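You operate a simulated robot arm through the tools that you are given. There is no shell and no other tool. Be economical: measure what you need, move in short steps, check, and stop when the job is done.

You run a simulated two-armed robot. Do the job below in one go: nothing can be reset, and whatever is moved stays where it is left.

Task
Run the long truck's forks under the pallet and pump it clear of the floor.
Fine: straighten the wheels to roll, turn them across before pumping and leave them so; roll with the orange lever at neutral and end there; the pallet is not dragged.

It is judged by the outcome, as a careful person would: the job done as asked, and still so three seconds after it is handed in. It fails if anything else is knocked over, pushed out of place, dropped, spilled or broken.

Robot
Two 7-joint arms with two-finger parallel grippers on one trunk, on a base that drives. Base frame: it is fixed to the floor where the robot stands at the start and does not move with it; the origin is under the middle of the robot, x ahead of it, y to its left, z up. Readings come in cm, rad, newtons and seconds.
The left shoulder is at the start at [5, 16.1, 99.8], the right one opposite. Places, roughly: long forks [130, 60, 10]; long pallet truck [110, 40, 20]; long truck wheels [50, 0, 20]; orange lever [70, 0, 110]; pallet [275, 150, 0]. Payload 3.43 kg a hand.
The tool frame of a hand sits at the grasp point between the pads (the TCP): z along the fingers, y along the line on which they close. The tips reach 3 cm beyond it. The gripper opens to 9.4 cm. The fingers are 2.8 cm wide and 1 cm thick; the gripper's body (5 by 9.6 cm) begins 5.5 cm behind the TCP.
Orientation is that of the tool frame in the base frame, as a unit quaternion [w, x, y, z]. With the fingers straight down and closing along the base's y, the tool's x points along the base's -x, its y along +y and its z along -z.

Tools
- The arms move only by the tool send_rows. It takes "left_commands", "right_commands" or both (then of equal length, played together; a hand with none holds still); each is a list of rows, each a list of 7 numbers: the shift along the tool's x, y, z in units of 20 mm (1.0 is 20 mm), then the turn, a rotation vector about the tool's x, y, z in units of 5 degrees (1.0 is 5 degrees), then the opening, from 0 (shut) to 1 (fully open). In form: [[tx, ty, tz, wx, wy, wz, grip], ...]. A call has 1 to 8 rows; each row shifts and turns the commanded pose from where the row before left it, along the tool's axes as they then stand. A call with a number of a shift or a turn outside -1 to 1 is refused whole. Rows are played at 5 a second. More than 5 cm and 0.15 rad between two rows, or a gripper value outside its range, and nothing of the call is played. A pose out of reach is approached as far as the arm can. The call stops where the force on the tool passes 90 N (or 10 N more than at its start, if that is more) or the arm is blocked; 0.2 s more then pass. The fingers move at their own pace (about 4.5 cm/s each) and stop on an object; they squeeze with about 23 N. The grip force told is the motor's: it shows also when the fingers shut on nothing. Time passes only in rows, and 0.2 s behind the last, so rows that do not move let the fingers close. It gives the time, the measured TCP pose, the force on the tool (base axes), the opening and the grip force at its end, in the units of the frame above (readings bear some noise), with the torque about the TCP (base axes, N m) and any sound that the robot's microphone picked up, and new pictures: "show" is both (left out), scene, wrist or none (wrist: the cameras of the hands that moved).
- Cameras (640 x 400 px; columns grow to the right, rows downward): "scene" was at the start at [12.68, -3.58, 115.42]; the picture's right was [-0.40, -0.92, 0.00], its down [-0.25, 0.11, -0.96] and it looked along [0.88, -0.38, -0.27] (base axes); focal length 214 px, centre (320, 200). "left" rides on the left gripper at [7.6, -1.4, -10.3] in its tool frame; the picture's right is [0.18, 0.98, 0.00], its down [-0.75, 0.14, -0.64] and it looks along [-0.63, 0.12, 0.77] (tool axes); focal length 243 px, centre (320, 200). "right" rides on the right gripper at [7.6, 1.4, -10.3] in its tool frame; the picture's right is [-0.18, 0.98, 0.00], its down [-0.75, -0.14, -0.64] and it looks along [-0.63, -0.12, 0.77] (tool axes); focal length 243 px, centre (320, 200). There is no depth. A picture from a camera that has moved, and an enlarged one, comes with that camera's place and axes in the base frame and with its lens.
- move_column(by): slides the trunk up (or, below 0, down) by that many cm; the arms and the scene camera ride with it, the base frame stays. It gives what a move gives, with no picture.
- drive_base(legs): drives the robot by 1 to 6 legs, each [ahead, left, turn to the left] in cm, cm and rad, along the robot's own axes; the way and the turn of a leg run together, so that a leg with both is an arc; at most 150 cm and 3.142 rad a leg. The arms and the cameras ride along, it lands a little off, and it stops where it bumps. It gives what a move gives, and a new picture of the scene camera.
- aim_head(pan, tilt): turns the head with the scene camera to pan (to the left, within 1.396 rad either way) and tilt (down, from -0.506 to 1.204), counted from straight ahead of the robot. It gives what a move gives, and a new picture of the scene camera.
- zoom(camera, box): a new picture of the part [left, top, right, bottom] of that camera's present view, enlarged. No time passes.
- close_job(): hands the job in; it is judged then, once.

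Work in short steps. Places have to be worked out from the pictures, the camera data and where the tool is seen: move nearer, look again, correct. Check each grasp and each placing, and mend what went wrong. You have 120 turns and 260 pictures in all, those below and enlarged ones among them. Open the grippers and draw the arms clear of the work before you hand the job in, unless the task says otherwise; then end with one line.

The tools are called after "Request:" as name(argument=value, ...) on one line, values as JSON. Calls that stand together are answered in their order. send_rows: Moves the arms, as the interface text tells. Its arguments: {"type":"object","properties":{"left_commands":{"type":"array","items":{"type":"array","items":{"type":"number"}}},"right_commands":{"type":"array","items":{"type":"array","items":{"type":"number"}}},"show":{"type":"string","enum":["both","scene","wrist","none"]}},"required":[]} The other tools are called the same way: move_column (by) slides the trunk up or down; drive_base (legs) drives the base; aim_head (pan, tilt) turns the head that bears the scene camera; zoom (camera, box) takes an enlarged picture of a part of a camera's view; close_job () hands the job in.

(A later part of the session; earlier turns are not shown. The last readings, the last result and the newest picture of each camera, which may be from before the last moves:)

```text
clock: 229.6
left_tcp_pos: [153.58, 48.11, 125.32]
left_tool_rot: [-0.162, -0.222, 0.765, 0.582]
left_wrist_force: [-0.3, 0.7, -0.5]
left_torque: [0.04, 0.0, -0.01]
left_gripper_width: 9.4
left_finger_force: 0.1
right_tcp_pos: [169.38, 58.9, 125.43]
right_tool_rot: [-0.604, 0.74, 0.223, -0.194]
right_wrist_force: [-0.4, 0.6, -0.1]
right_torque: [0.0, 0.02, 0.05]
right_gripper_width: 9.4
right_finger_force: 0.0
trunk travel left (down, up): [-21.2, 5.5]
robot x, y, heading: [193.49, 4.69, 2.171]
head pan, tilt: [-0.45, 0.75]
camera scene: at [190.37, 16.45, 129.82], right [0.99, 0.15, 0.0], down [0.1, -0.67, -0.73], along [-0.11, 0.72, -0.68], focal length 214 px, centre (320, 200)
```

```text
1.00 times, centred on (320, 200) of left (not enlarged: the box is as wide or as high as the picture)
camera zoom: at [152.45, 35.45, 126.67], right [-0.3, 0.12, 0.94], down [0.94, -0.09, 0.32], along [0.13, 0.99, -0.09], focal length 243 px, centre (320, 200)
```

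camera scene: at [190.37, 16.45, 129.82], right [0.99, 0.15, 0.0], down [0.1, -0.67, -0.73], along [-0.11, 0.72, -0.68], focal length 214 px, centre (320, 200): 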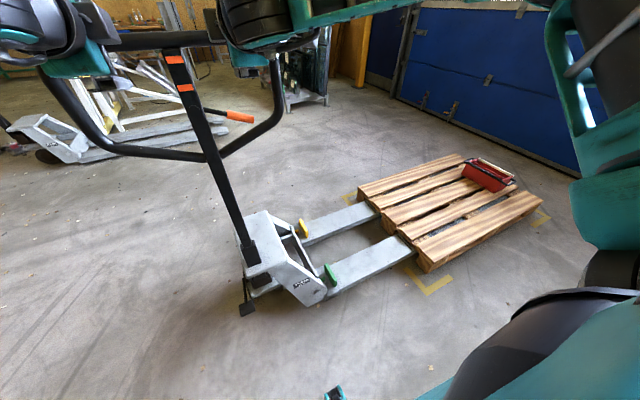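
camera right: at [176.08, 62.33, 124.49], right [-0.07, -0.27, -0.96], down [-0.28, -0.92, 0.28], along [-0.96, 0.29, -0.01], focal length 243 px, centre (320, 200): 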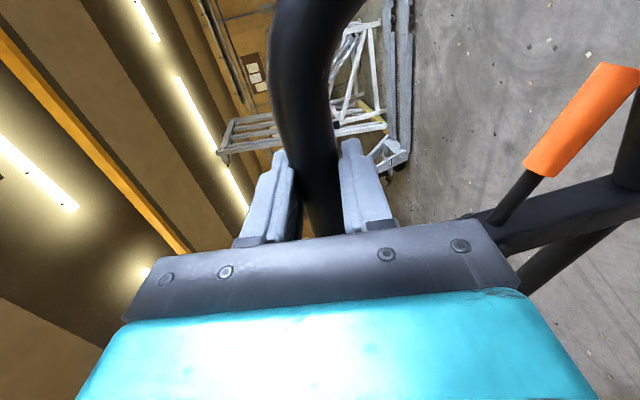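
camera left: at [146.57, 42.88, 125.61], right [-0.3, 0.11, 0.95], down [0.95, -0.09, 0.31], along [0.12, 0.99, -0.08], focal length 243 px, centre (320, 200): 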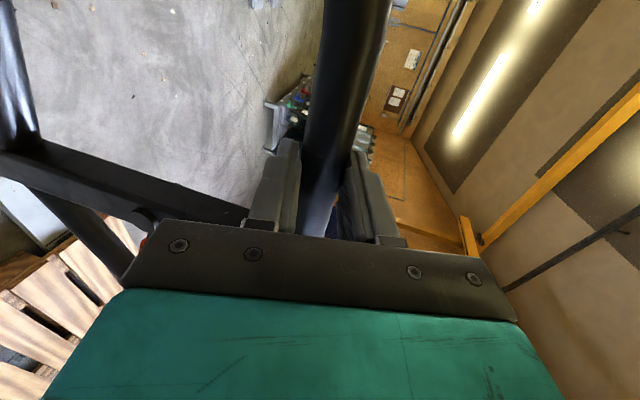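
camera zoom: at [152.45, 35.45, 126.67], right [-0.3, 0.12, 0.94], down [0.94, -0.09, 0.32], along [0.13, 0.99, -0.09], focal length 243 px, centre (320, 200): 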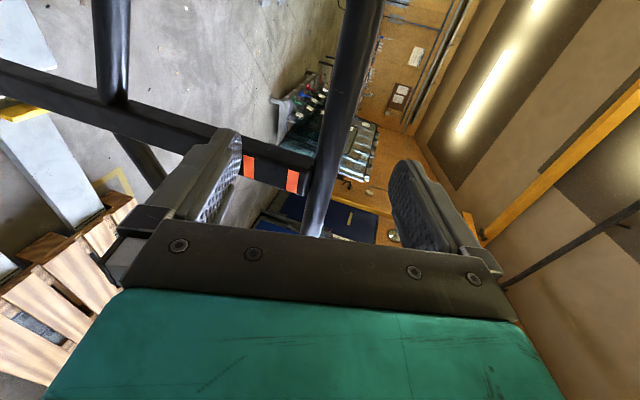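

Re-seat: drive 10 cm on, close, pull to the deep zone, then three arm strokes.

Request:
drive_base(legs=[[10, 0, 0]])

Request:
send_rows(right_commands=[[0, 0, 0, 0, 0, 0, 0], [0, 0, 0, 0, 0, 0, 0], [0, 0, 0, 0, 0, 0, 0], [0, 0, 0, 0, 0, 0, 0], [0, 0, 0, 0, 0, 0, 0]], left_commands=[[0, 0, 0, 0, 0, 0, 0], [0, 0, 0, 0, 0, 0, 0], [0, 0, 0, 0, 0, 0, 0], [0, 0, 0, 0, 0, 0, 0], [0, 0, 0, 0, 0, 0, 0]], show="none")

Request:
move_column(by=-0.6)

Request:
drive_base(legs=[[-18, 0, 0]])

Request:
move_column(by=-3.4)

Request:
drive_base(legs=[[-14, 0, 0]])

Request:
move_column(by=-2.5)

```text
clock: 230.7
left_tcp_pos: [148.02, 56.26, 125.39]
left_tool_rot: [-0.162, -0.223, 0.765, 0.582]
left_wrist_force: [-0.4, 0.1, -1.0]
left_torque: [-0.01, 0.01, 0.0]
left_gripper_width: 9.39
left_finger_force: 0.1
right_tcp_pos: [163.72, 67.03, 125.38]
right_tool_rot: [-0.604, 0.741, 0.222, -0.194]
right_wrist_force: [0.5, -0.4, -0.5]
right_torque: [0.0, 0.01, 0.02]
right_gripper_width: 9.38
right_finger_force: 0.1
trunk travel left (down, up): [-21.2, 5.5]
robot x, y, heading: [188.14, 13.3, 2.177]
head pan, tilt: [-0.45, 0.75]
camera scene: at [184.8, 24.58, 129.81], right [0.99, 0.15, 0.0], down [0.1, -0.67, -0.73], along [-0.11, 0.72, -0.68], focal length 214 px, centre (320, 200)
```

scene: 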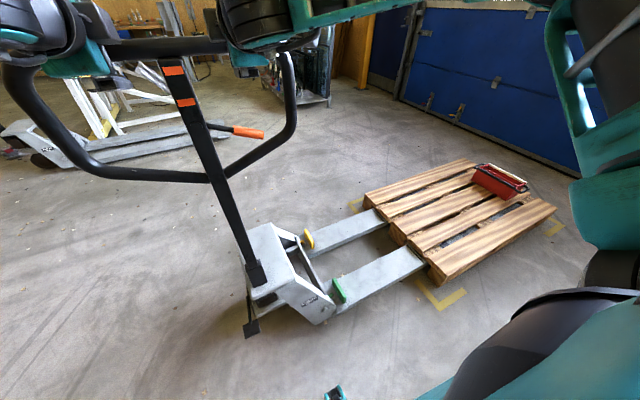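

```text
clock: 231.9
left_tcp_pos: [148.14, 56.12, 124.47]
left_tool_rot: [-0.159, -0.225, 0.771, 0.574]
left_wrist_force: [6.8, -21.8, -34.2]
left_torque: [-0.18, -0.8, 0.31]
left_gripper_width: 2.69
left_finger_force: 36.2
right_tcp_pos: [163.87, 66.8, 124.22]
right_tool_rot: [-0.594, 0.748, 0.228, -0.19]
right_wrist_force: [17.5, -16.3, -39.8]
right_torque: [-0.4, -0.67, 0.35]
right_gripper_width: 2.68
right_finger_force: 35.4
trunk travel left (down, up): [-21.2, 5.5]
robot x, y, heading: [187.85, 12.62, 2.171]
head pan, tilt: [-0.45, 0.75]
```

```text
clock: 232.4
left_tcp_pos: [148.12, 56.05, 124.36]
left_tool_rot: [-0.161, -0.224, 0.768, 0.578]
left_wrist_force: [8.9, -18.1, -25.5]
left_torque: [-0.02, -0.85, 0.98]
left_gripper_width: 2.65
left_finger_force: 45.1
right_tcp_pos: [163.95, 66.92, 124.19]
right_tool_rot: [-0.598, 0.745, 0.225, -0.192]
right_wrist_force: [14.4, -15.2, -29.3]
right_torque: [0.04, -0.91, 0.01]
right_gripper_width: 2.64
right_finger_force: 45.2
trunk travel left (down, up): [-20.6, 6.1]
robot x, y, heading: [188.42, 12.66, 2.171]
head pan, tilt: [-0.45, 0.75]
```

```text
clock: 233.9
left_tcp_pos: [157.48, 42.42, 123.08]
left_tool_rot: [-0.158, -0.226, 0.775, 0.568]
left_wrist_force: [5.6, 9.5, -41.2]
left_torque: [0.05, -1.02, 0.39]
left_gripper_width: 2.65
left_finger_force: 45.2
right_tcp_pos: [173.26, 53.19, 122.75]
right_tool_rot: [-0.589, 0.752, 0.228, -0.187]
right_wrist_force: [-25.3, 3.9, -47.0]
right_torque: [-0.17, -0.69, 0.02]
right_gripper_width: 2.68
right_finger_force: 44.9
trunk travel left (down, up): [-20.6, 6.1]
robot x, y, heading: [198.71, -1.74, 2.166]
head pan, tilt: [-0.45, 0.75]
camera scene: at [194.16, 10.72, 129.06], right [0.99, 0.15, 0.01], down [0.11, -0.68, -0.72], along [-0.1, 0.72, -0.69], focal length 214 px, centre (320, 200)
```

scene: 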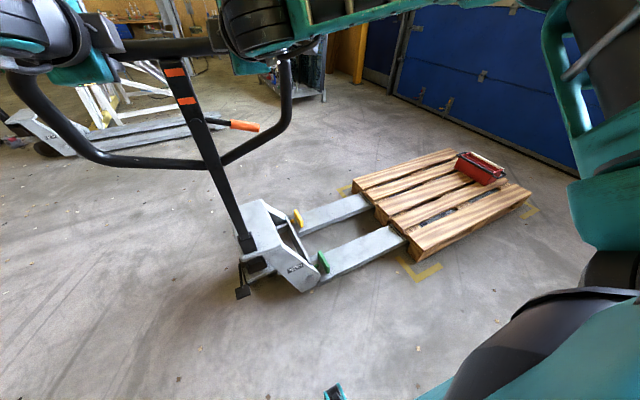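

```text
clock: 234.7
left_tcp_pos: [158.78, 40.49, 122.5]
left_tool_rot: [-0.163, -0.223, 0.76, 0.589]
left_wrist_force: [1.6, -14.0, 46.0]
left_torque: [0.94, 0.12, 0.95]
left_gripper_width: 2.66
left_finger_force: 45.1
right_tcp_pos: [174.38, 51.34, 122.25]
right_tool_rot: [-0.608, 0.737, 0.222, -0.195]
right_wrist_force: [4.7, -0.5, 45.5]
right_torque: [1.1, -0.39, -0.24]
right_gripper_width: 2.68
right_finger_force: 45.1
trunk travel left (down, up): [-17.2, 9.5]
robot x, y, heading: [198.45, -1.49, 2.169]
head pan, tilt: [-0.45, 0.75]
```

```text
clock: 236.0
left_tcp_pos: [165.39, 30.89, 119.24]
left_tool_rot: [-0.157, -0.225, 0.778, 0.565]
left_wrist_force: [-5.4, 13.7, -27.7]
left_torque: [0.25, -1.16, 0.3]
left_gripper_width: 2.67
left_finger_force: 44.9
right_tcp_pos: [181.24, 41.7, 118.99]
right_tool_rot: [-0.585, 0.755, 0.231, -0.187]
right_wrist_force: [-8.4, 4.6, -25.4]
right_torque: [-0.2, -0.76, -0.13]
right_gripper_width: 2.69
right_finger_force: 45.0
trunk travel left (down, up): [-17.2, 9.5]
robot x, y, heading: [206.02, -13.25, 2.172]
head pan, tilt: [-0.45, 0.75]
camera scene: at [202.14, -0.74, 125.65], right [0.99, 0.15, 0.0], down [0.11, -0.68, -0.73], along [-0.11, 0.72, -0.69], focal length 214 px, centre (320, 200)
```

scene: 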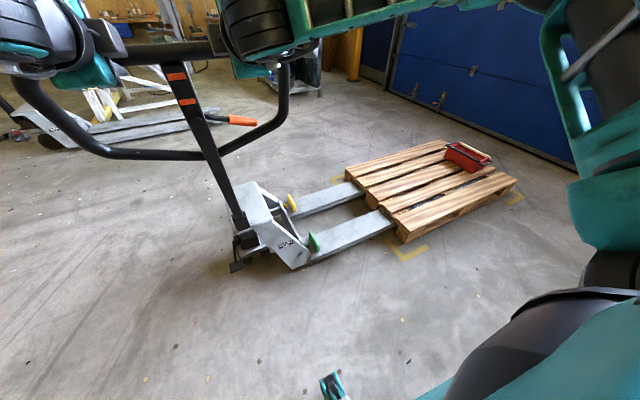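

```text
clock: 236.7
left_tcp_pos: [166.25, 29.69, 118.56]
left_tool_rot: [-0.161, -0.224, 0.769, 0.577]
left_wrist_force: [2.8, -8.1, 29.6]
left_torque: [1.3, -0.38, 0.5]
left_gripper_width: 2.67
left_finger_force: 45.0
right_tcp_pos: [182.02, 40.29, 118.29]
right_tool_rot: [-0.597, 0.745, 0.227, -0.191]
right_wrist_force: [6.3, -5.5, 28.7]
right_torque: [1.07, 0.05, -0.31]
right_gripper_width: 2.69
right_finger_force: 45.1
trunk travel left (down, up): [-14.7, 12.0]
robot x, y, heading: [205.93, -13.17, 2.167]
head pan, tilt: [-0.45, 0.75]
```

Well seated (width 2.67). Three arm down-strokes.

Request:
send_rows(right_commands=[[0, 0.576, -0.85, 0, 0, 0, 0], [0, 0.605, -0.844, 0, 0, 0, 0], [0, 0.635, -0.838, 0, 0, 0, 0], [0, 0.664, -0.832, 0, 0, 0, 0], [0, 0.693, -0.826, 0, 0, 0, 0], [0, 0.723, -0.82, 0, 0, 0, 0], [0, 0.752, -0.814, 0, 0, 0, 0]], left_commands=[[0, -0.624, -0.817, 0, 0, 0, 0], [0, -0.653, -0.809, 0, 0, 0, 0], [0, -0.682, -0.801, 0, 0, 0, 0], [0, -0.711, -0.793, 0, 0, 0, 0], [0, -0.74, -0.785, 0, 0, 0, 0], [0, -0.769, -0.778, 0, 0, 0, 0], [0, -0.798, -0.77, 0, 0, 0, 0]], show="none")

Request:
send_rows(right_commands=[[0, -0.752, 0.814, 0, 0, 0, 0], [0, -0.723, 0.82, 0, 0, 0, 0], [0, -0.693, 0.826, 0, 0, 0, 0], [0, -0.664, 0.832, 0, 0, 0, 0], [0, -0.635, 0.838, 0, 0, 0, 0], [0, -0.605, 0.844, 0, 0, 0, 0], [0, -0.576, 0.85, 0, 0, 0, 0]], left_commands=[[0, 0.798, 0.77, 0, 0, 0, 0], [0, 0.769, 0.778, 0, 0, 0, 0], [0, 0.74, 0.785, 0, 0, 0, 0], [0, 0.711, 0.793, 0, 0, 0, 0], [0, 0.682, 0.801, 0, 0, 0, 0], [0, 0.653, 0.809, 0, 0, 0, 0], [0, 0.624, 0.817, 0, 0, 0, 0]], show="none")

Request:
send_rows(right_commands=[[0, 0.576, -0.85, 0, 0, 0, 0], [0, 0.605, -0.844, 0, 0, 0, 0], [0, 0.635, -0.838, 0, 0, 0, 0], [0, 0.664, -0.832, 0, 0, 0, 0], [0, 0.693, -0.826, 0, 0, 0, 0], [0, 0.723, -0.82, 0, 0, 0, 0], [0, 0.752, -0.814, 0, 0, 0, 0]], left_commands=[[0, -0.624, -0.817, 0, 0, 0, 0], [0, -0.653, -0.809, 0, 0, 0, 0], [0, -0.682, -0.801, 0, 0, 0, 0], [0, -0.711, -0.793, 0, 0, 0, 0], [0, -0.74, -0.785, 0, 0, 0, 0], [0, -0.769, -0.778, 0, 0, 0, 0], [0, -0.798, -0.77, 0, 0, 0, 0]], show="none")

Request:
send_rows(right_commands=[[0, -0.752, 0.814, 0, 0, 0, 0], [0, -0.723, 0.82, 0, 0, 0, 0], [0, -0.693, 0.826, 0, 0, 0, 0], [0, -0.664, 0.832, 0, 0, 0, 0], [0, -0.635, 0.838, 0, 0, 0, 0], [0, -0.605, 0.844, 0, 0, 0, 0], [0, -0.576, 0.85, 0, 0, 0, 0]], left_commands=[[0, 0.798, 0.77, 0, 0, 0, 0], [0, 0.769, 0.778, 0, 0, 0, 0], [0, 0.74, 0.785, 0, 0, 0, 0], [0, 0.711, 0.793, 0, 0, 0, 0], [0, 0.682, 0.801, 0, 0, 0, 0], [0, 0.653, 0.809, 0, 0, 0, 0], [0, 0.624, 0.817, 0, 0, 0, 0]], show="none")

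Request:
send_rows(right_commands=[[0, 0.576, -0.85, 0, 0, 0, 0], [0, 0.605, -0.844, 0, 0, 0, 0], [0, 0.635, -0.838, 0, 0, 0, 0], [0, 0.664, -0.832, 0, 0, 0, 0], [0, 0.693, -0.826, 0, 0, 0, 0], [0, 0.723, -0.82, 0, 0, 0, 0], [0, 0.752, -0.814, 0, 0, 0, 0]], left_commands=[[0, -0.624, -0.817, 0, 0, 0, 0], [0, -0.653, -0.809, 0, 0, 0, 0], [0, -0.682, -0.801, 0, 0, 0, 0], [0, -0.711, -0.793, 0, 0, 0, 0], [0, -0.74, -0.785, 0, 0, 0, 0], [0, -0.769, -0.778, 0, 0, 0, 0], [0, -0.798, -0.77, 0, 0, 0, 0]], show="none")

Request:
zoom(camera="scene", box=[230, 170, 410, 280])

```text
clock: 238.3
left_tcp_pos: [173.66, 18.19, 111.96]
left_tool_rot: [-0.159, -0.223, 0.771, 0.575]
left_wrist_force: [6.7, -8.1, 25.9]
left_torque: [1.23, -0.46, 0.17]
left_gripper_width: 2.72
left_finger_force: 44.4
right_tcp_pos: [189.6, 29.02, 111.71]
right_tool_rot: [-0.596, 0.745, 0.228, -0.195]
right_wrist_force: [9.8, -13.1, 32.3]
right_torque: [1.13, -0.14, -0.57]
right_gripper_width: 2.68
right_finger_force: 44.8
trunk travel left (down, up): [-14.7, 12.0]
robot x, y, heading: [205.58, -12.86, 2.172]
head pan, tilt: [-0.45, 0.75]
```

```text
clock: 239.9
left_tcp_pos: [166.22, 29.7, 118.34]
left_tool_rot: [-0.16, -0.224, 0.769, 0.576]
left_wrist_force: [2.2, -20.9, 31.6]
left_torque: [1.03, -0.44, 0.74]
left_gripper_width: 2.67
left_finger_force: 45.3
right_tcp_pos: [181.81, 40.49, 118.18]
right_tool_rot: [-0.598, 0.744, 0.226, -0.191]
right_wrist_force: [1.4, 2.8, 28.3]
right_torque: [0.86, 0.2, 0.73]
right_gripper_width: 2.68
right_finger_force: 44.7
trunk travel left (down, up): [-14.7, 12.0]
robot x, y, heading: [206.33, -12.95, 2.173]
head pan, tilt: [-0.45, 0.75]
```

```text
clock: 241.5
left_tcp_pos: [173.75, 18.23, 111.71]
left_tool_rot: [-0.159, -0.222, 0.771, 0.575]
left_wrist_force: [6.7, 1.5, 21.6]
left_torque: [1.37, -0.59, -0.53]
left_gripper_width: 2.69
left_finger_force: 45.0
right_tcp_pos: [189.5, 29.2, 111.6]
right_tool_rot: [-0.596, 0.745, 0.229, -0.194]
right_wrist_force: [13.4, -19.2, 34.6]
right_torque: [1.09, -0.38, -0.41]
right_gripper_width: 2.68
right_finger_force: 44.9
trunk travel left (down, up): [-14.7, 12.0]
robot x, y, heading: [205.8, -13.28, 2.168]
head pan, tilt: [-0.45, 0.75]
```

```text
clock: 243.1
left_tcp_pos: [166.24, 29.5, 118.36]
left_tool_rot: [-0.16, -0.224, 0.769, 0.576]
left_wrist_force: [-0.7, -15.8, 30.2]
left_torque: [1.12, -0.46, 0.47]
left_gripper_width: 2.65
left_finger_force: 45.0
right_tcp_pos: [181.81, 40.52, 118.14]
right_tool_rot: [-0.597, 0.746, 0.226, -0.189]
right_wrist_force: [6.2, -0.1, 26.4]
right_torque: [0.87, 0.05, 0.42]
right_gripper_width: 2.66
right_finger_force: 45.7
trunk travel left (down, up): [-14.7, 12.0]
robot x, y, heading: [205.87, -12.96, 2.171]
head pan, tilt: [-0.45, 0.75]
```

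```text
clock: 244.7
left_tcp_pos: [173.6, 18.29, 111.7]
left_tool_rot: [-0.159, -0.222, 0.773, 0.573]
left_wrist_force: [8.3, 5.5, 15.9]
left_torque: [1.19, -0.57, -0.02]
left_gripper_width: 2.66
left_finger_force: 45.1
right_tcp_pos: [189.37, 29.16, 111.55]
right_tool_rot: [-0.594, 0.746, 0.23, -0.195]
right_wrist_force: [7.8, -20.6, 31.5]
right_torque: [0.89, -0.32, -0.3]
right_gripper_width: 2.69
right_finger_force: 44.9
trunk travel left (down, up): [-14.7, 12.0]
robot x, y, heading: [205.91, -13.09, 2.173]
head pan, tilt: [-0.45, 0.75]
```

```text
3.56 times, centred on (320, 225) of scene
camera zoom: at [203.02, -1.96, 123.38], right [0.99, 0.15, 0.0], down [0.1, -0.67, -0.74], along [-0.11, 0.73, -0.68], focal length 763 px, centre (320, 111)
```

zoom: 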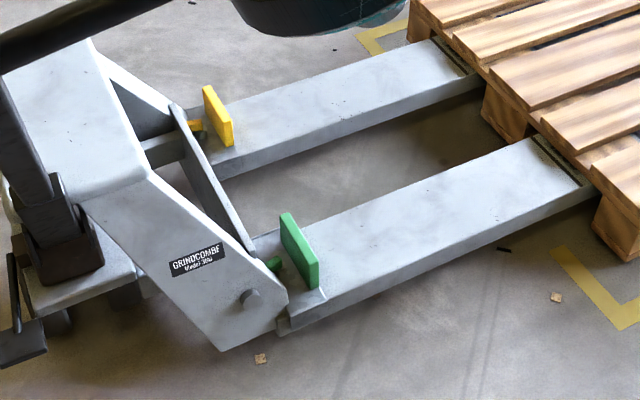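

No slipping now, and the label-to-floor distance keeps growing (≈2.5 cm risen in total). Continue with four more strokes.

Request:
send_rows(right_commands=[[0, -0.752, 0.814, 0, 0, 0, 0], [0, -0.723, 0.82, 0, 0, 0, 0], [0, -0.693, 0.826, 0, 0, 0, 0], [0, -0.664, 0.832, 0, 0, 0, 0], [0, -0.635, 0.838, 0, 0, 0, 0], [0, -0.605, 0.844, 0, 0, 0, 0], [0, -0.576, 0.85, 0, 0, 0, 0]], left_commands=[[0, 0.798, 0.77, 0, 0, 0, 0], [0, 0.769, 0.778, 0, 0, 0, 0], [0, 0.74, 0.785, 0, 0, 0, 0], [0, 0.711, 0.793, 0, 0, 0, 0], [0, 0.682, 0.801, 0, 0, 0, 0], [0, 0.653, 0.809, 0, 0, 0, 0], [0, 0.624, 0.817, 0, 0, 0, 0]], show="none")

Request:
send_rows(right_commands=[[0, 0.576, -0.85, 0, 0, 0, 0], [0, 0.605, -0.844, 0, 0, 0, 0], [0, 0.635, -0.838, 0, 0, 0, 0], [0, 0.664, -0.832, 0, 0, 0, 0], [0, 0.693, -0.826, 0, 0, 0, 0], [0, 0.723, -0.82, 0, 0, 0, 0], [0, 0.752, -0.814, 0, 0, 0, 0]], left_commands=[[0, -0.624, -0.817, 0, 0, 0, 0], [0, -0.653, -0.809, 0, 0, 0, 0], [0, -0.682, -0.801, 0, 0, 0, 0], [0, -0.711, -0.793, 0, 0, 0, 0], [0, -0.74, -0.785, 0, 0, 0, 0], [0, -0.769, -0.778, 0, 0, 0, 0], [0, -0.798, -0.77, 0, 0, 0, 0]], show="none")

Request:
send_rows(right_commands=[[0, -0.752, 0.814, 0, 0, 0, 0], [0, -0.723, 0.82, 0, 0, 0, 0], [0, -0.693, 0.826, 0, 0, 0, 0], [0, -0.664, 0.832, 0, 0, 0, 0], [0, -0.635, 0.838, 0, 0, 0, 0], [0, -0.605, 0.844, 0, 0, 0, 0], [0, -0.576, 0.85, 0, 0, 0, 0]], left_commands=[[0, 0.798, 0.77, 0, 0, 0, 0], [0, 0.769, 0.778, 0, 0, 0, 0], [0, 0.74, 0.785, 0, 0, 0, 0], [0, 0.711, 0.793, 0, 0, 0, 0], [0, 0.682, 0.801, 0, 0, 0, 0], [0, 0.653, 0.809, 0, 0, 0, 0], [0, 0.624, 0.817, 0, 0, 0, 0]], show="none")

Request:
send_rows(right_commands=[[0, 0.576, -0.85, 0, 0, 0, 0], [0, 0.605, -0.844, 0, 0, 0, 0], [0, 0.635, -0.838, 0, 0, 0, 0], [0, 0.664, -0.832, 0, 0, 0, 0], [0, 0.693, -0.826, 0, 0, 0, 0], [0, 0.723, -0.82, 0, 0, 0, 0], [0, 0.752, -0.814, 0, 0, 0, 0]], left_commands=[[0, -0.624, -0.817, 0, 0, 0, 0], [0, -0.653, -0.809, 0, 0, 0, 0], [0, -0.682, -0.801, 0, 0, 0, 0], [0, -0.711, -0.793, 0, 0, 0, 0], [0, -0.74, -0.785, 0, 0, 0, 0], [0, -0.769, -0.778, 0, 0, 0, 0], [0, -0.798, -0.77, 0, 0, 0, 0]], show="none")

Request:
send_rows(right_commands=[[0, -0.752, 0.814, 0, 0, 0, 0], [0, -0.723, 0.82, 0, 0, 0, 0], [0, -0.693, 0.826, 0, 0, 0, 0], [0, -0.664, 0.832, 0, 0, 0, 0], [0, -0.635, 0.838, 0, 0, 0, 0], [0, -0.605, 0.844, 0, 0, 0, 0], [0, -0.576, 0.85, 0, 0, 0, 0]], left_commands=[[0, 0.798, 0.77, 0, 0, 0, 0], [0, 0.769, 0.778, 0, 0, 0, 0], [0, 0.74, 0.785, 0, 0, 0, 0], [0, 0.711, 0.793, 0, 0, 0, 0], [0, 0.682, 0.801, 0, 0, 0, 0], [0, 0.653, 0.809, 0, 0, 0, 0], [0, 0.624, 0.817, 0, 0, 0, 0]], show="none")

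Request:
send_rows(right_commands=[[0, 0.576, -0.85, 0, 0, 0, 0], [0, 0.605, -0.844, 0, 0, 0, 0], [0, 0.635, -0.838, 0, 0, 0, 0], [0, 0.664, -0.832, 0, 0, 0, 0], [0, 0.693, -0.826, 0, 0, 0, 0], [0, 0.723, -0.82, 0, 0, 0, 0], [0, 0.752, -0.814, 0, 0, 0, 0]], left_commands=[[0, -0.624, -0.817, 0, 0, 0, 0], [0, -0.653, -0.809, 0, 0, 0, 0], [0, -0.682, -0.801, 0, 0, 0, 0], [0, -0.711, -0.793, 0, 0, 0, 0], [0, -0.74, -0.785, 0, 0, 0, 0], [0, -0.769, -0.778, 0, 0, 0, 0], [0, -0.798, -0.77, 0, 0, 0, 0]], show="none")

Request:
send_rows(right_commands=[[0, -0.752, 0.814, 0, 0, 0, 0], [0, -0.723, 0.82, 0, 0, 0, 0], [0, -0.693, 0.826, 0, 0, 0, 0], [0, -0.664, 0.832, 0, 0, 0, 0], [0, -0.635, 0.838, 0, 0, 0, 0], [0, -0.605, 0.844, 0, 0, 0, 0], [0, -0.576, 0.85, 0, 0, 0, 0]], left_commands=[[0, 0.798, 0.77, 0, 0, 0, 0], [0, 0.769, 0.778, 0, 0, 0, 0], [0, 0.74, 0.785, 0, 0, 0, 0], [0, 0.711, 0.793, 0, 0, 0, 0], [0, 0.682, 0.801, 0, 0, 0, 0], [0, 0.653, 0.809, 0, 0, 0, 0], [0, 0.624, 0.817, 0, 0, 0, 0]], show="none")

Request:
send_rows(right_commands=[[0, 0.576, -0.85, 0, 0, 0, 0], [0, 0.605, -0.844, 0, 0, 0, 0], [0, 0.635, -0.838, 0, 0, 0, 0], [0, 0.664, -0.832, 0, 0, 0, 0], [0, 0.693, -0.826, 0, 0, 0, 0], [0, 0.723, -0.82, 0, 0, 0, 0], [0, 0.752, -0.814, 0, 0, 0, 0]], left_commands=[[0, -0.624, -0.817, 0, 0, 0, 0], [0, -0.653, -0.809, 0, 0, 0, 0], [0, -0.682, -0.801, 0, 0, 0, 0], [0, -0.711, -0.793, 0, 0, 0, 0], [0, -0.74, -0.785, 0, 0, 0, 0], [0, -0.769, -0.778, 0, 0, 0, 0], [0, -0.798, -0.77, 0, 0, 0, 0]], show="none")

Request:
zoom(camera="scene", box=[230, 170, 410, 280])

```text
clock: 246.3
left_tcp_pos: [166.24, 29.54, 118.15]
left_tool_rot: [-0.16, -0.225, 0.771, 0.575]
left_wrist_force: [5.1, -23.3, 27.9]
left_torque: [0.78, -0.41, 0.8]
left_gripper_width: 2.64
left_finger_force: 44.7
right_tcp_pos: [181.79, 40.32, 118.07]
right_tool_rot: [-0.596, 0.746, 0.227, -0.19]
right_wrist_force: [-5.7, 5.0, 23.4]
right_torque: [0.68, 0.11, 0.46]
right_gripper_width: 2.67
right_finger_force: 45.0
trunk travel left (down, up): [-14.7, 12.0]
robot x, y, heading: [206.15, -13.41, 2.171]
head pan, tilt: [-0.45, 0.75]
```

```text
clock: 247.9
left_tcp_pos: [173.62, 18.38, 111.49]
left_tool_rot: [-0.158, -0.221, 0.775, 0.571]
left_wrist_force: [8.0, 2.7, 14.6]
left_torque: [1.32, -0.87, -0.57]
left_gripper_width: 2.69
left_finger_force: 45.0
right_tcp_pos: [189.51, 29.15, 111.3]
right_tool_rot: [-0.593, 0.748, 0.229, -0.192]
right_wrist_force: [6.6, -14.6, 27.4]
right_torque: [0.96, -0.31, -0.61]
right_gripper_width: 2.71
right_finger_force: 45.8
trunk travel left (down, up): [-14.7, 12.0]
robot x, y, heading: [206.05, -13.18, 2.173]
head pan, tilt: [-0.45, 0.75]
```

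```text
clock: 249.5
left_tcp_pos: [166.13, 29.82, 118.1]
left_tool_rot: [-0.161, -0.226, 0.771, 0.574]
left_wrist_force: [-1.8, -17.1, 25.4]
left_torque: [0.8, -0.46, 0.85]
left_gripper_width: 2.66
left_finger_force: 45.0
right_tcp_pos: [181.99, 40.5, 118.01]
right_tool_rot: [-0.595, 0.747, 0.227, -0.19]
right_wrist_force: [4.5, 1.9, 24.0]
right_torque: [0.68, 0.08, 0.73]
right_gripper_width: 2.65
right_finger_force: 45.4
trunk travel left (down, up): [-14.7, 12.0]
robot x, y, heading: [205.98, -13.05, 2.172]
head pan, tilt: [-0.45, 0.75]
```

```text
clock: 251.1
left_tcp_pos: [173.54, 18.36, 111.44]
left_tool_rot: [-0.158, -0.222, 0.774, 0.572]
left_wrist_force: [3.9, -2.0, 17.0]
left_torque: [1.24, -0.72, -0.29]
left_gripper_width: 2.69
left_finger_force: 45.2
right_tcp_pos: [189.3, 29.27, 111.23]
right_tool_rot: [-0.593, 0.747, 0.23, -0.192]
right_wrist_force: [12.3, -12.9, 28.7]
right_torque: [0.88, -0.37, -0.59]
right_gripper_width: 2.67
right_finger_force: 44.6
trunk travel left (down, up): [-14.7, 12.0]
robot x, y, heading: [205.73, -13.49, 2.172]
head pan, tilt: [-0.45, 0.75]
```

```text
clock: 252.7
left_tcp_pos: [166.23, 29.79, 118.05]
left_tool_rot: [-0.162, -0.225, 0.77, 0.575]
left_wrist_force: [-10.3, 9.9, 24.8]
left_torque: [0.76, -0.44, 1.42]
left_gripper_width: 2.65
left_finger_force: 45.2
right_tcp_pos: [181.84, 40.62, 117.89]
right_tool_rot: [-0.593, 0.748, 0.227, -0.191]
right_wrist_force: [21.4, -18.8, 22.8]
right_torque: [0.53, -0.51, 0.48]
right_gripper_width: 2.68
right_finger_force: 45.1
trunk travel left (down, up): [-14.7, 12.0]
robot x, y, heading: [205.77, -12.97, 2.171]
head pan, tilt: [-0.45, 0.75]
```

```text
clock: 254.3
left_tcp_pos: [173.45, 18.41, 111.4]
left_tool_rot: [-0.159, -0.222, 0.774, 0.571]
left_wrist_force: [8.4, 5.2, 13.5]
left_torque: [1.27, -0.7, -0.42]
left_gripper_width: 2.69
left_finger_force: 45.8
right_tcp_pos: [189.29, 29.25, 111.32]
right_tool_rot: [-0.591, 0.749, 0.229, -0.193]
right_wrist_force: [6.7, -15.8, 24.5]
right_torque: [0.92, -0.25, -0.63]
right_gripper_width: 2.71
right_finger_force: 44.9
trunk travel left (down, up): [-14.7, 12.0]
robot x, y, heading: [205.52, -13.21, 2.169]
head pan, tilt: [-0.45, 0.75]
```

```text
clock: 255.9
left_tcp_pos: [165.95, 29.66, 117.94]
left_tool_rot: [-0.162, -0.226, 0.771, 0.573]
left_wrist_force: [-3.5, -13.8, 26.3]
left_torque: [0.89, -0.44, 0.98]
left_gripper_width: 2.68
left_finger_force: 45.5
right_tcp_pos: [181.97, 40.51, 117.96]
right_tool_rot: [-0.596, 0.746, 0.226, -0.191]
right_wrist_force: [9.2, -2.1, 26.4]
right_torque: [0.85, -0.39, 0.34]
right_gripper_width: 2.69
right_finger_force: 45.0
trunk travel left (down, up): [-14.7, 12.0]
robot x, y, heading: [205.88, -13.05, 2.174]
head pan, tilt: [-0.45, 0.75]
```

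```text
clock: 257.5
left_tcp_pos: [173.62, 18.48, 111.37]
left_tool_rot: [-0.16, -0.223, 0.773, 0.572]
left_wrist_force: [2.4, 5.4, 14.8]
left_torque: [1.23, -0.72, -0.46]
left_gripper_width: 2.66
left_finger_force: 45.6
right_tcp_pos: [189.47, 29.22, 111.18]
right_tool_rot: [-0.593, 0.748, 0.229, -0.193]
right_wrist_force: [13.1, -19.6, 30.5]
right_torque: [0.89, -0.32, -0.47]
right_gripper_width: 2.72
right_finger_force: 44.8
trunk travel left (down, up): [-14.7, 12.0]
robot x, y, heading: [206.1, -13.35, 2.17]
head pan, tilt: [-0.45, 0.75]
```

```text
3.56 times, centred on (320, 225) of scene
camera zoom: at [203.01, -1.93, 123.39], right [0.99, 0.15, 0.0], down [0.1, -0.67, -0.74], along [-0.11, 0.73, -0.68], focal length 763 px, centre (320, 111)
```

zoom: 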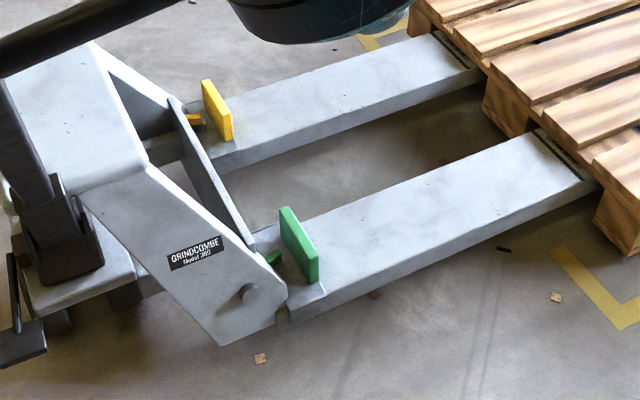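

Same camera pose: frame up ~6.5 px (≈1.5 cm) in four strokes, and the pallet block has begun to lift too. Four more strokes.

Request:
send_rows(right_commands=[[0, -0.752, 0.814, 0, 0, 0, 0], [0, -0.723, 0.82, 0, 0, 0, 0], [0, -0.693, 0.826, 0, 0, 0, 0], [0, -0.664, 0.832, 0, 0, 0, 0], [0, -0.635, 0.838, 0, 0, 0, 0], [0, -0.605, 0.844, 0, 0, 0, 0], [0, -0.576, 0.85, 0, 0, 0, 0]], left_commands=[[0, 0.798, 0.77, 0, 0, 0, 0], [0, 0.769, 0.778, 0, 0, 0, 0], [0, 0.74, 0.785, 0, 0, 0, 0], [0, 0.711, 0.793, 0, 0, 0, 0], [0, 0.682, 0.801, 0, 0, 0, 0], [0, 0.653, 0.809, 0, 0, 0, 0], [0, 0.624, 0.817, 0, 0, 0, 0]], show="none")

Request:
send_rows(right_commands=[[0, 0.576, -0.85, 0, 0, 0, 0], [0, 0.605, -0.844, 0, 0, 0, 0], [0, 0.635, -0.838, 0, 0, 0, 0], [0, 0.664, -0.832, 0, 0, 0, 0], [0, 0.693, -0.826, 0, 0, 0, 0], [0, 0.723, -0.82, 0, 0, 0, 0], [0, 0.752, -0.814, 0, 0, 0, 0]], left_commands=[[0, -0.624, -0.817, 0, 0, 0, 0], [0, -0.653, -0.809, 0, 0, 0, 0], [0, -0.682, -0.801, 0, 0, 0, 0], [0, -0.711, -0.793, 0, 0, 0, 0], [0, -0.74, -0.785, 0, 0, 0, 0], [0, -0.769, -0.778, 0, 0, 0, 0], [0, -0.798, -0.77, 0, 0, 0, 0]], show="none")

Request:
send_rows(right_commands=[[0, -0.752, 0.814, 0, 0, 0, 0], [0, -0.723, 0.82, 0, 0, 0, 0], [0, -0.693, 0.826, 0, 0, 0, 0], [0, -0.664, 0.832, 0, 0, 0, 0], [0, -0.635, 0.838, 0, 0, 0, 0], [0, -0.605, 0.844, 0, 0, 0, 0], [0, -0.576, 0.85, 0, 0, 0, 0]], left_commands=[[0, 0.798, 0.77, 0, 0, 0, 0], [0, 0.769, 0.778, 0, 0, 0, 0], [0, 0.74, 0.785, 0, 0, 0, 0], [0, 0.711, 0.793, 0, 0, 0, 0], [0, 0.682, 0.801, 0, 0, 0, 0], [0, 0.653, 0.809, 0, 0, 0, 0], [0, 0.624, 0.817, 0, 0, 0, 0]], show="none")

Request:
send_rows(right_commands=[[0, 0.576, -0.85, 0, 0, 0, 0], [0, 0.605, -0.844, 0, 0, 0, 0], [0, 0.635, -0.838, 0, 0, 0, 0], [0, 0.664, -0.832, 0, 0, 0, 0], [0, 0.693, -0.826, 0, 0, 0, 0], [0, 0.723, -0.82, 0, 0, 0, 0], [0, 0.752, -0.814, 0, 0, 0, 0]], left_commands=[[0, -0.624, -0.817, 0, 0, 0, 0], [0, -0.653, -0.809, 0, 0, 0, 0], [0, -0.682, -0.801, 0, 0, 0, 0], [0, -0.711, -0.793, 0, 0, 0, 0], [0, -0.74, -0.785, 0, 0, 0, 0], [0, -0.769, -0.778, 0, 0, 0, 0], [0, -0.798, -0.77, 0, 0, 0, 0]], show="none")

Request:
send_rows(right_commands=[[0, -0.752, 0.814, 0, 0, 0, 0], [0, -0.723, 0.82, 0, 0, 0, 0], [0, -0.693, 0.826, 0, 0, 0, 0], [0, -0.664, 0.832, 0, 0, 0, 0], [0, -0.635, 0.838, 0, 0, 0, 0], [0, -0.605, 0.844, 0, 0, 0, 0], [0, -0.576, 0.85, 0, 0, 0, 0]], left_commands=[[0, 0.798, 0.77, 0, 0, 0, 0], [0, 0.769, 0.778, 0, 0, 0, 0], [0, 0.74, 0.785, 0, 0, 0, 0], [0, 0.711, 0.793, 0, 0, 0, 0], [0, 0.682, 0.801, 0, 0, 0, 0], [0, 0.653, 0.809, 0, 0, 0, 0], [0, 0.624, 0.817, 0, 0, 0, 0]], show="none")

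Request:
send_rows(right_commands=[[0, 0.576, -0.85, 0, 0, 0, 0], [0, 0.605, -0.844, 0, 0, 0, 0], [0, 0.635, -0.838, 0, 0, 0, 0], [0, 0.664, -0.832, 0, 0, 0, 0], [0, 0.693, -0.826, 0, 0, 0, 0], [0, 0.723, -0.82, 0, 0, 0, 0], [0, 0.752, -0.814, 0, 0, 0, 0]], left_commands=[[0, -0.624, -0.817, 0, 0, 0, 0], [0, -0.653, -0.809, 0, 0, 0, 0], [0, -0.682, -0.801, 0, 0, 0, 0], [0, -0.711, -0.793, 0, 0, 0, 0], [0, -0.74, -0.785, 0, 0, 0, 0], [0, -0.769, -0.778, 0, 0, 0, 0], [0, -0.798, -0.77, 0, 0, 0, 0]], show="none")

Request:
send_rows(right_commands=[[0, -0.752, 0.814, 0, 0, 0, 0], [0, -0.723, 0.82, 0, 0, 0, 0], [0, -0.693, 0.826, 0, 0, 0, 0], [0, -0.664, 0.832, 0, 0, 0, 0], [0, -0.635, 0.838, 0, 0, 0, 0], [0, -0.605, 0.844, 0, 0, 0, 0], [0, -0.576, 0.85, 0, 0, 0, 0]], left_commands=[[0, 0.798, 0.77, 0, 0, 0, 0], [0, 0.769, 0.778, 0, 0, 0, 0], [0, 0.74, 0.785, 0, 0, 0, 0], [0, 0.711, 0.793, 0, 0, 0, 0], [0, 0.682, 0.801, 0, 0, 0, 0], [0, 0.653, 0.809, 0, 0, 0, 0], [0, 0.624, 0.817, 0, 0, 0, 0]], show="none")

Request:
send_rows(right_commands=[[0, 0.576, -0.85, 0, 0, 0, 0], [0, 0.605, -0.844, 0, 0, 0, 0], [0, 0.635, -0.838, 0, 0, 0, 0], [0, 0.664, -0.832, 0, 0, 0, 0], [0, 0.693, -0.826, 0, 0, 0, 0], [0, 0.723, -0.82, 0, 0, 0, 0], [0, 0.752, -0.814, 0, 0, 0, 0]], left_commands=[[0, -0.624, -0.817, 0, 0, 0, 0], [0, -0.653, -0.809, 0, 0, 0, 0], [0, -0.682, -0.801, 0, 0, 0, 0], [0, -0.711, -0.793, 0, 0, 0, 0], [0, -0.74, -0.785, 0, 0, 0, 0], [0, -0.769, -0.778, 0, 0, 0, 0], [0, -0.798, -0.77, 0, 0, 0, 0]], show="none")

Request:
zoom(camera="scene", box=[230, 170, 410, 280])

Request:
zoom(camera="scene", box=[330, 120, 530, 270])

```text
clock: 259.1
left_tcp_pos: [166.04, 29.79, 118.02]
left_tool_rot: [-0.162, -0.224, 0.771, 0.574]
left_wrist_force: [-5.5, -13.2, 25.5]
left_torque: [0.98, -0.54, 0.98]
left_gripper_width: 2.69
left_finger_force: 44.9
right_tcp_pos: [181.87, 40.57, 117.94]
right_tool_rot: [-0.594, 0.748, 0.226, -0.189]
right_wrist_force: [10.0, -1.6, 22.6]
right_torque: [0.87, -0.46, 0.27]
right_gripper_width: 2.69
right_finger_force: 45.1
trunk travel left (down, up): [-14.7, 12.0]
robot x, y, heading: [206.16, -13.29, 2.172]
head pan, tilt: [-0.45, 0.75]
```

```text
clock: 260.7
left_tcp_pos: [173.58, 18.42, 111.34]
left_tool_rot: [-0.157, -0.222, 0.775, 0.57]
left_wrist_force: [11.8, -1.5, 11.9]
left_torque: [1.24, -0.97, -0.41]
left_gripper_width: 2.66
left_finger_force: 44.7
right_tcp_pos: [189.32, 29.11, 111.23]
right_tool_rot: [-0.593, 0.747, 0.23, -0.192]
right_wrist_force: [-1.9, -9.8, 23.9]
right_torque: [0.94, -0.22, -0.48]
right_gripper_width: 2.66
right_finger_force: 45.5
trunk travel left (down, up): [-14.7, 12.0]
robot x, y, heading: [206.09, -12.7, 2.175]
head pan, tilt: [-0.45, 0.75]
```

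```text
clock: 262.3
left_tcp_pos: [166.01, 29.68, 118.08]
left_tool_rot: [-0.163, -0.226, 0.77, 0.573]
left_wrist_force: [-9.8, 1.1, 25.8]
left_torque: [0.69, -0.46, 1.42]
left_gripper_width: 2.72
left_finger_force: 45.2
right_tcp_pos: [181.96, 40.56, 117.97]
right_tool_rot: [-0.595, 0.746, 0.229, -0.191]
right_wrist_force: [17.9, -14.6, 24.6]
right_torque: [0.78, -0.48, 0.38]
right_gripper_width: 2.7
right_finger_force: 44.6
trunk travel left (down, up): [-14.7, 12.0]
robot x, y, heading: [205.95, -13.13, 2.172]
head pan, tilt: [-0.45, 0.75]
```

```text
clock: 263.9
left_tcp_pos: [173.63, 18.35, 111.35]
left_tool_rot: [-0.158, -0.223, 0.776, 0.569]
left_wrist_force: [7.0, 2.4, 10.0]
left_torque: [1.27, -0.81, -0.27]
left_gripper_width: 2.71
left_finger_force: 44.9
right_tcp_pos: [189.48, 29.21, 111.23]
right_tool_rot: [-0.592, 0.748, 0.23, -0.192]
right_wrist_force: [4.6, -13.1, 25.2]
right_torque: [0.88, -0.23, -0.61]
right_gripper_width: 2.67
right_finger_force: 45.3
trunk travel left (down, up): [-14.7, 12.0]
robot x, y, heading: [206.19, -13.02, 2.173]
head pan, tilt: [-0.45, 0.75]
```

```text
clock: 265.5
left_tcp_pos: [166.11, 29.7, 118.09]
left_tool_rot: [-0.161, -0.225, 0.772, 0.572]
left_wrist_force: [-2.7, -6.8, 23.3]
left_torque: [0.64, -0.17, 1.4]
left_gripper_width: 2.68
left_finger_force: 45.1
right_tcp_pos: [181.81, 40.52, 117.97]
right_tool_rot: [-0.595, 0.748, 0.227, -0.191]
right_wrist_force: [6.5, -6.9, 23.6]
right_torque: [0.79, -0.51, 0.45]
right_gripper_width: 2.71
right_finger_force: 45.2
trunk travel left (down, up): [-14.7, 12.0]
robot x, y, heading: [206.33, -12.71, 2.17]
head pan, tilt: [-0.45, 0.75]
```

```text
clock: 267.1
left_tcp_pos: [173.54, 18.42, 111.4]
left_tool_rot: [-0.158, -0.222, 0.775, 0.57]
left_wrist_force: [9.9, 13.9, 8.6]
left_torque: [1.1, -0.7, -0.2]
left_gripper_width: 2.65
left_finger_force: 45.7
right_tcp_pos: [189.39, 29.25, 111.34]
right_tool_rot: [-0.592, 0.748, 0.23, -0.193]
right_wrist_force: [1.0, -21.5, 25.4]
right_torque: [0.91, -0.3, -0.43]
right_gripper_width: 2.68
right_finger_force: 44.9
trunk travel left (down, up): [-14.7, 12.0]
robot x, y, heading: [206.04, -13.62, 2.169]
head pan, tilt: [-0.45, 0.75]
```

```text
clock: 268.7
left_tcp_pos: [165.96, 29.78, 118.12]
left_tool_rot: [-0.16, -0.225, 0.772, 0.573]
left_wrist_force: [-2.6, -3.6, 22.6]
left_torque: [0.56, -0.3, 1.6]
left_gripper_width: 2.68
left_finger_force: 44.3
right_tcp_pos: [182.08, 40.67, 118.05]
right_tool_rot: [-0.596, 0.747, 0.226, -0.19]
right_wrist_force: [9.2, -8.4, 24.0]
right_torque: [0.82, -0.5, 0.24]
right_gripper_width: 2.69
right_finger_force: 44.5
trunk travel left (down, up): [-14.7, 12.0]
robot x, y, heading: [206.07, -12.91, 2.172]
head pan, tilt: [-0.45, 0.75]
```

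```text
clock: 270.3
left_tcp_pos: [173.59, 18.29, 111.36]
left_tool_rot: [-0.16, -0.224, 0.773, 0.572]
left_wrist_force: [2.7, 0.8, 17.2]
left_torque: [1.22, -0.55, 0.07]
left_gripper_width: 2.68
left_finger_force: 45.2
right_tcp_pos: [189.46, 29.4, 111.2]
right_tool_rot: [-0.591, 0.749, 0.23, -0.192]
right_wrist_force: [7.8, -13.6, 25.5]
right_torque: [0.97, -0.23, -0.52]
right_gripper_width: 2.69
right_finger_force: 44.7
trunk travel left (down, up): [-14.7, 12.0]
robot x, y, heading: [206.04, -13.11, 2.174]
head pan, tilt: [-0.45, 0.75]
```

```text
3.56 times, centred on (320, 225) of scene
camera zoom: at [202.95, -1.9, 123.38], right [0.99, 0.15, 0.0], down [0.1, -0.67, -0.73], along [-0.11, 0.73, -0.68], focal length 763 px, centre (320, 111)
```

zoom: 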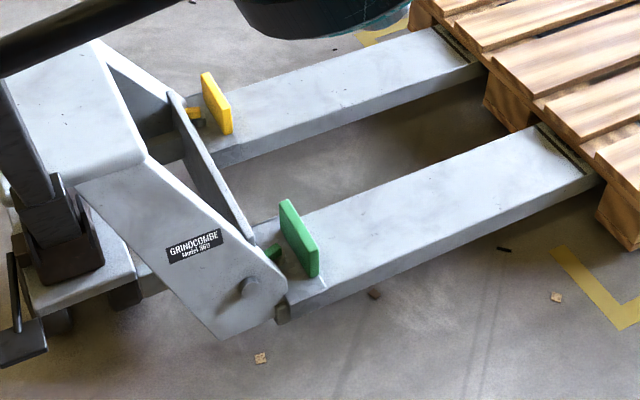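

```text
2.67 times, centred on (430, 195) of scene
camera zoom: at [202.95, -1.9, 123.38], right [0.99, 0.15, 0.0], down [0.1, -0.67, -0.73], along [-0.11, 0.73, -0.68], focal length 572 px, centre (27, 213)
```

zoom: 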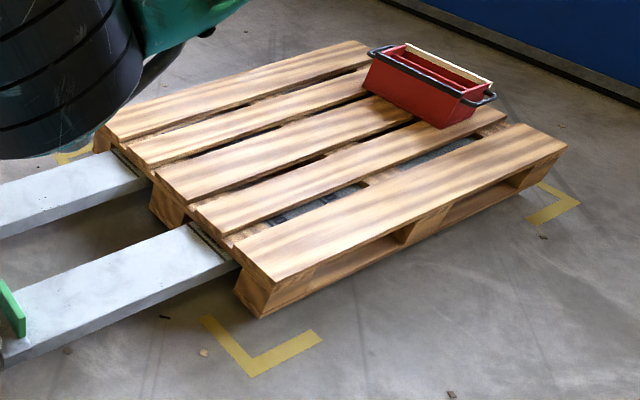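

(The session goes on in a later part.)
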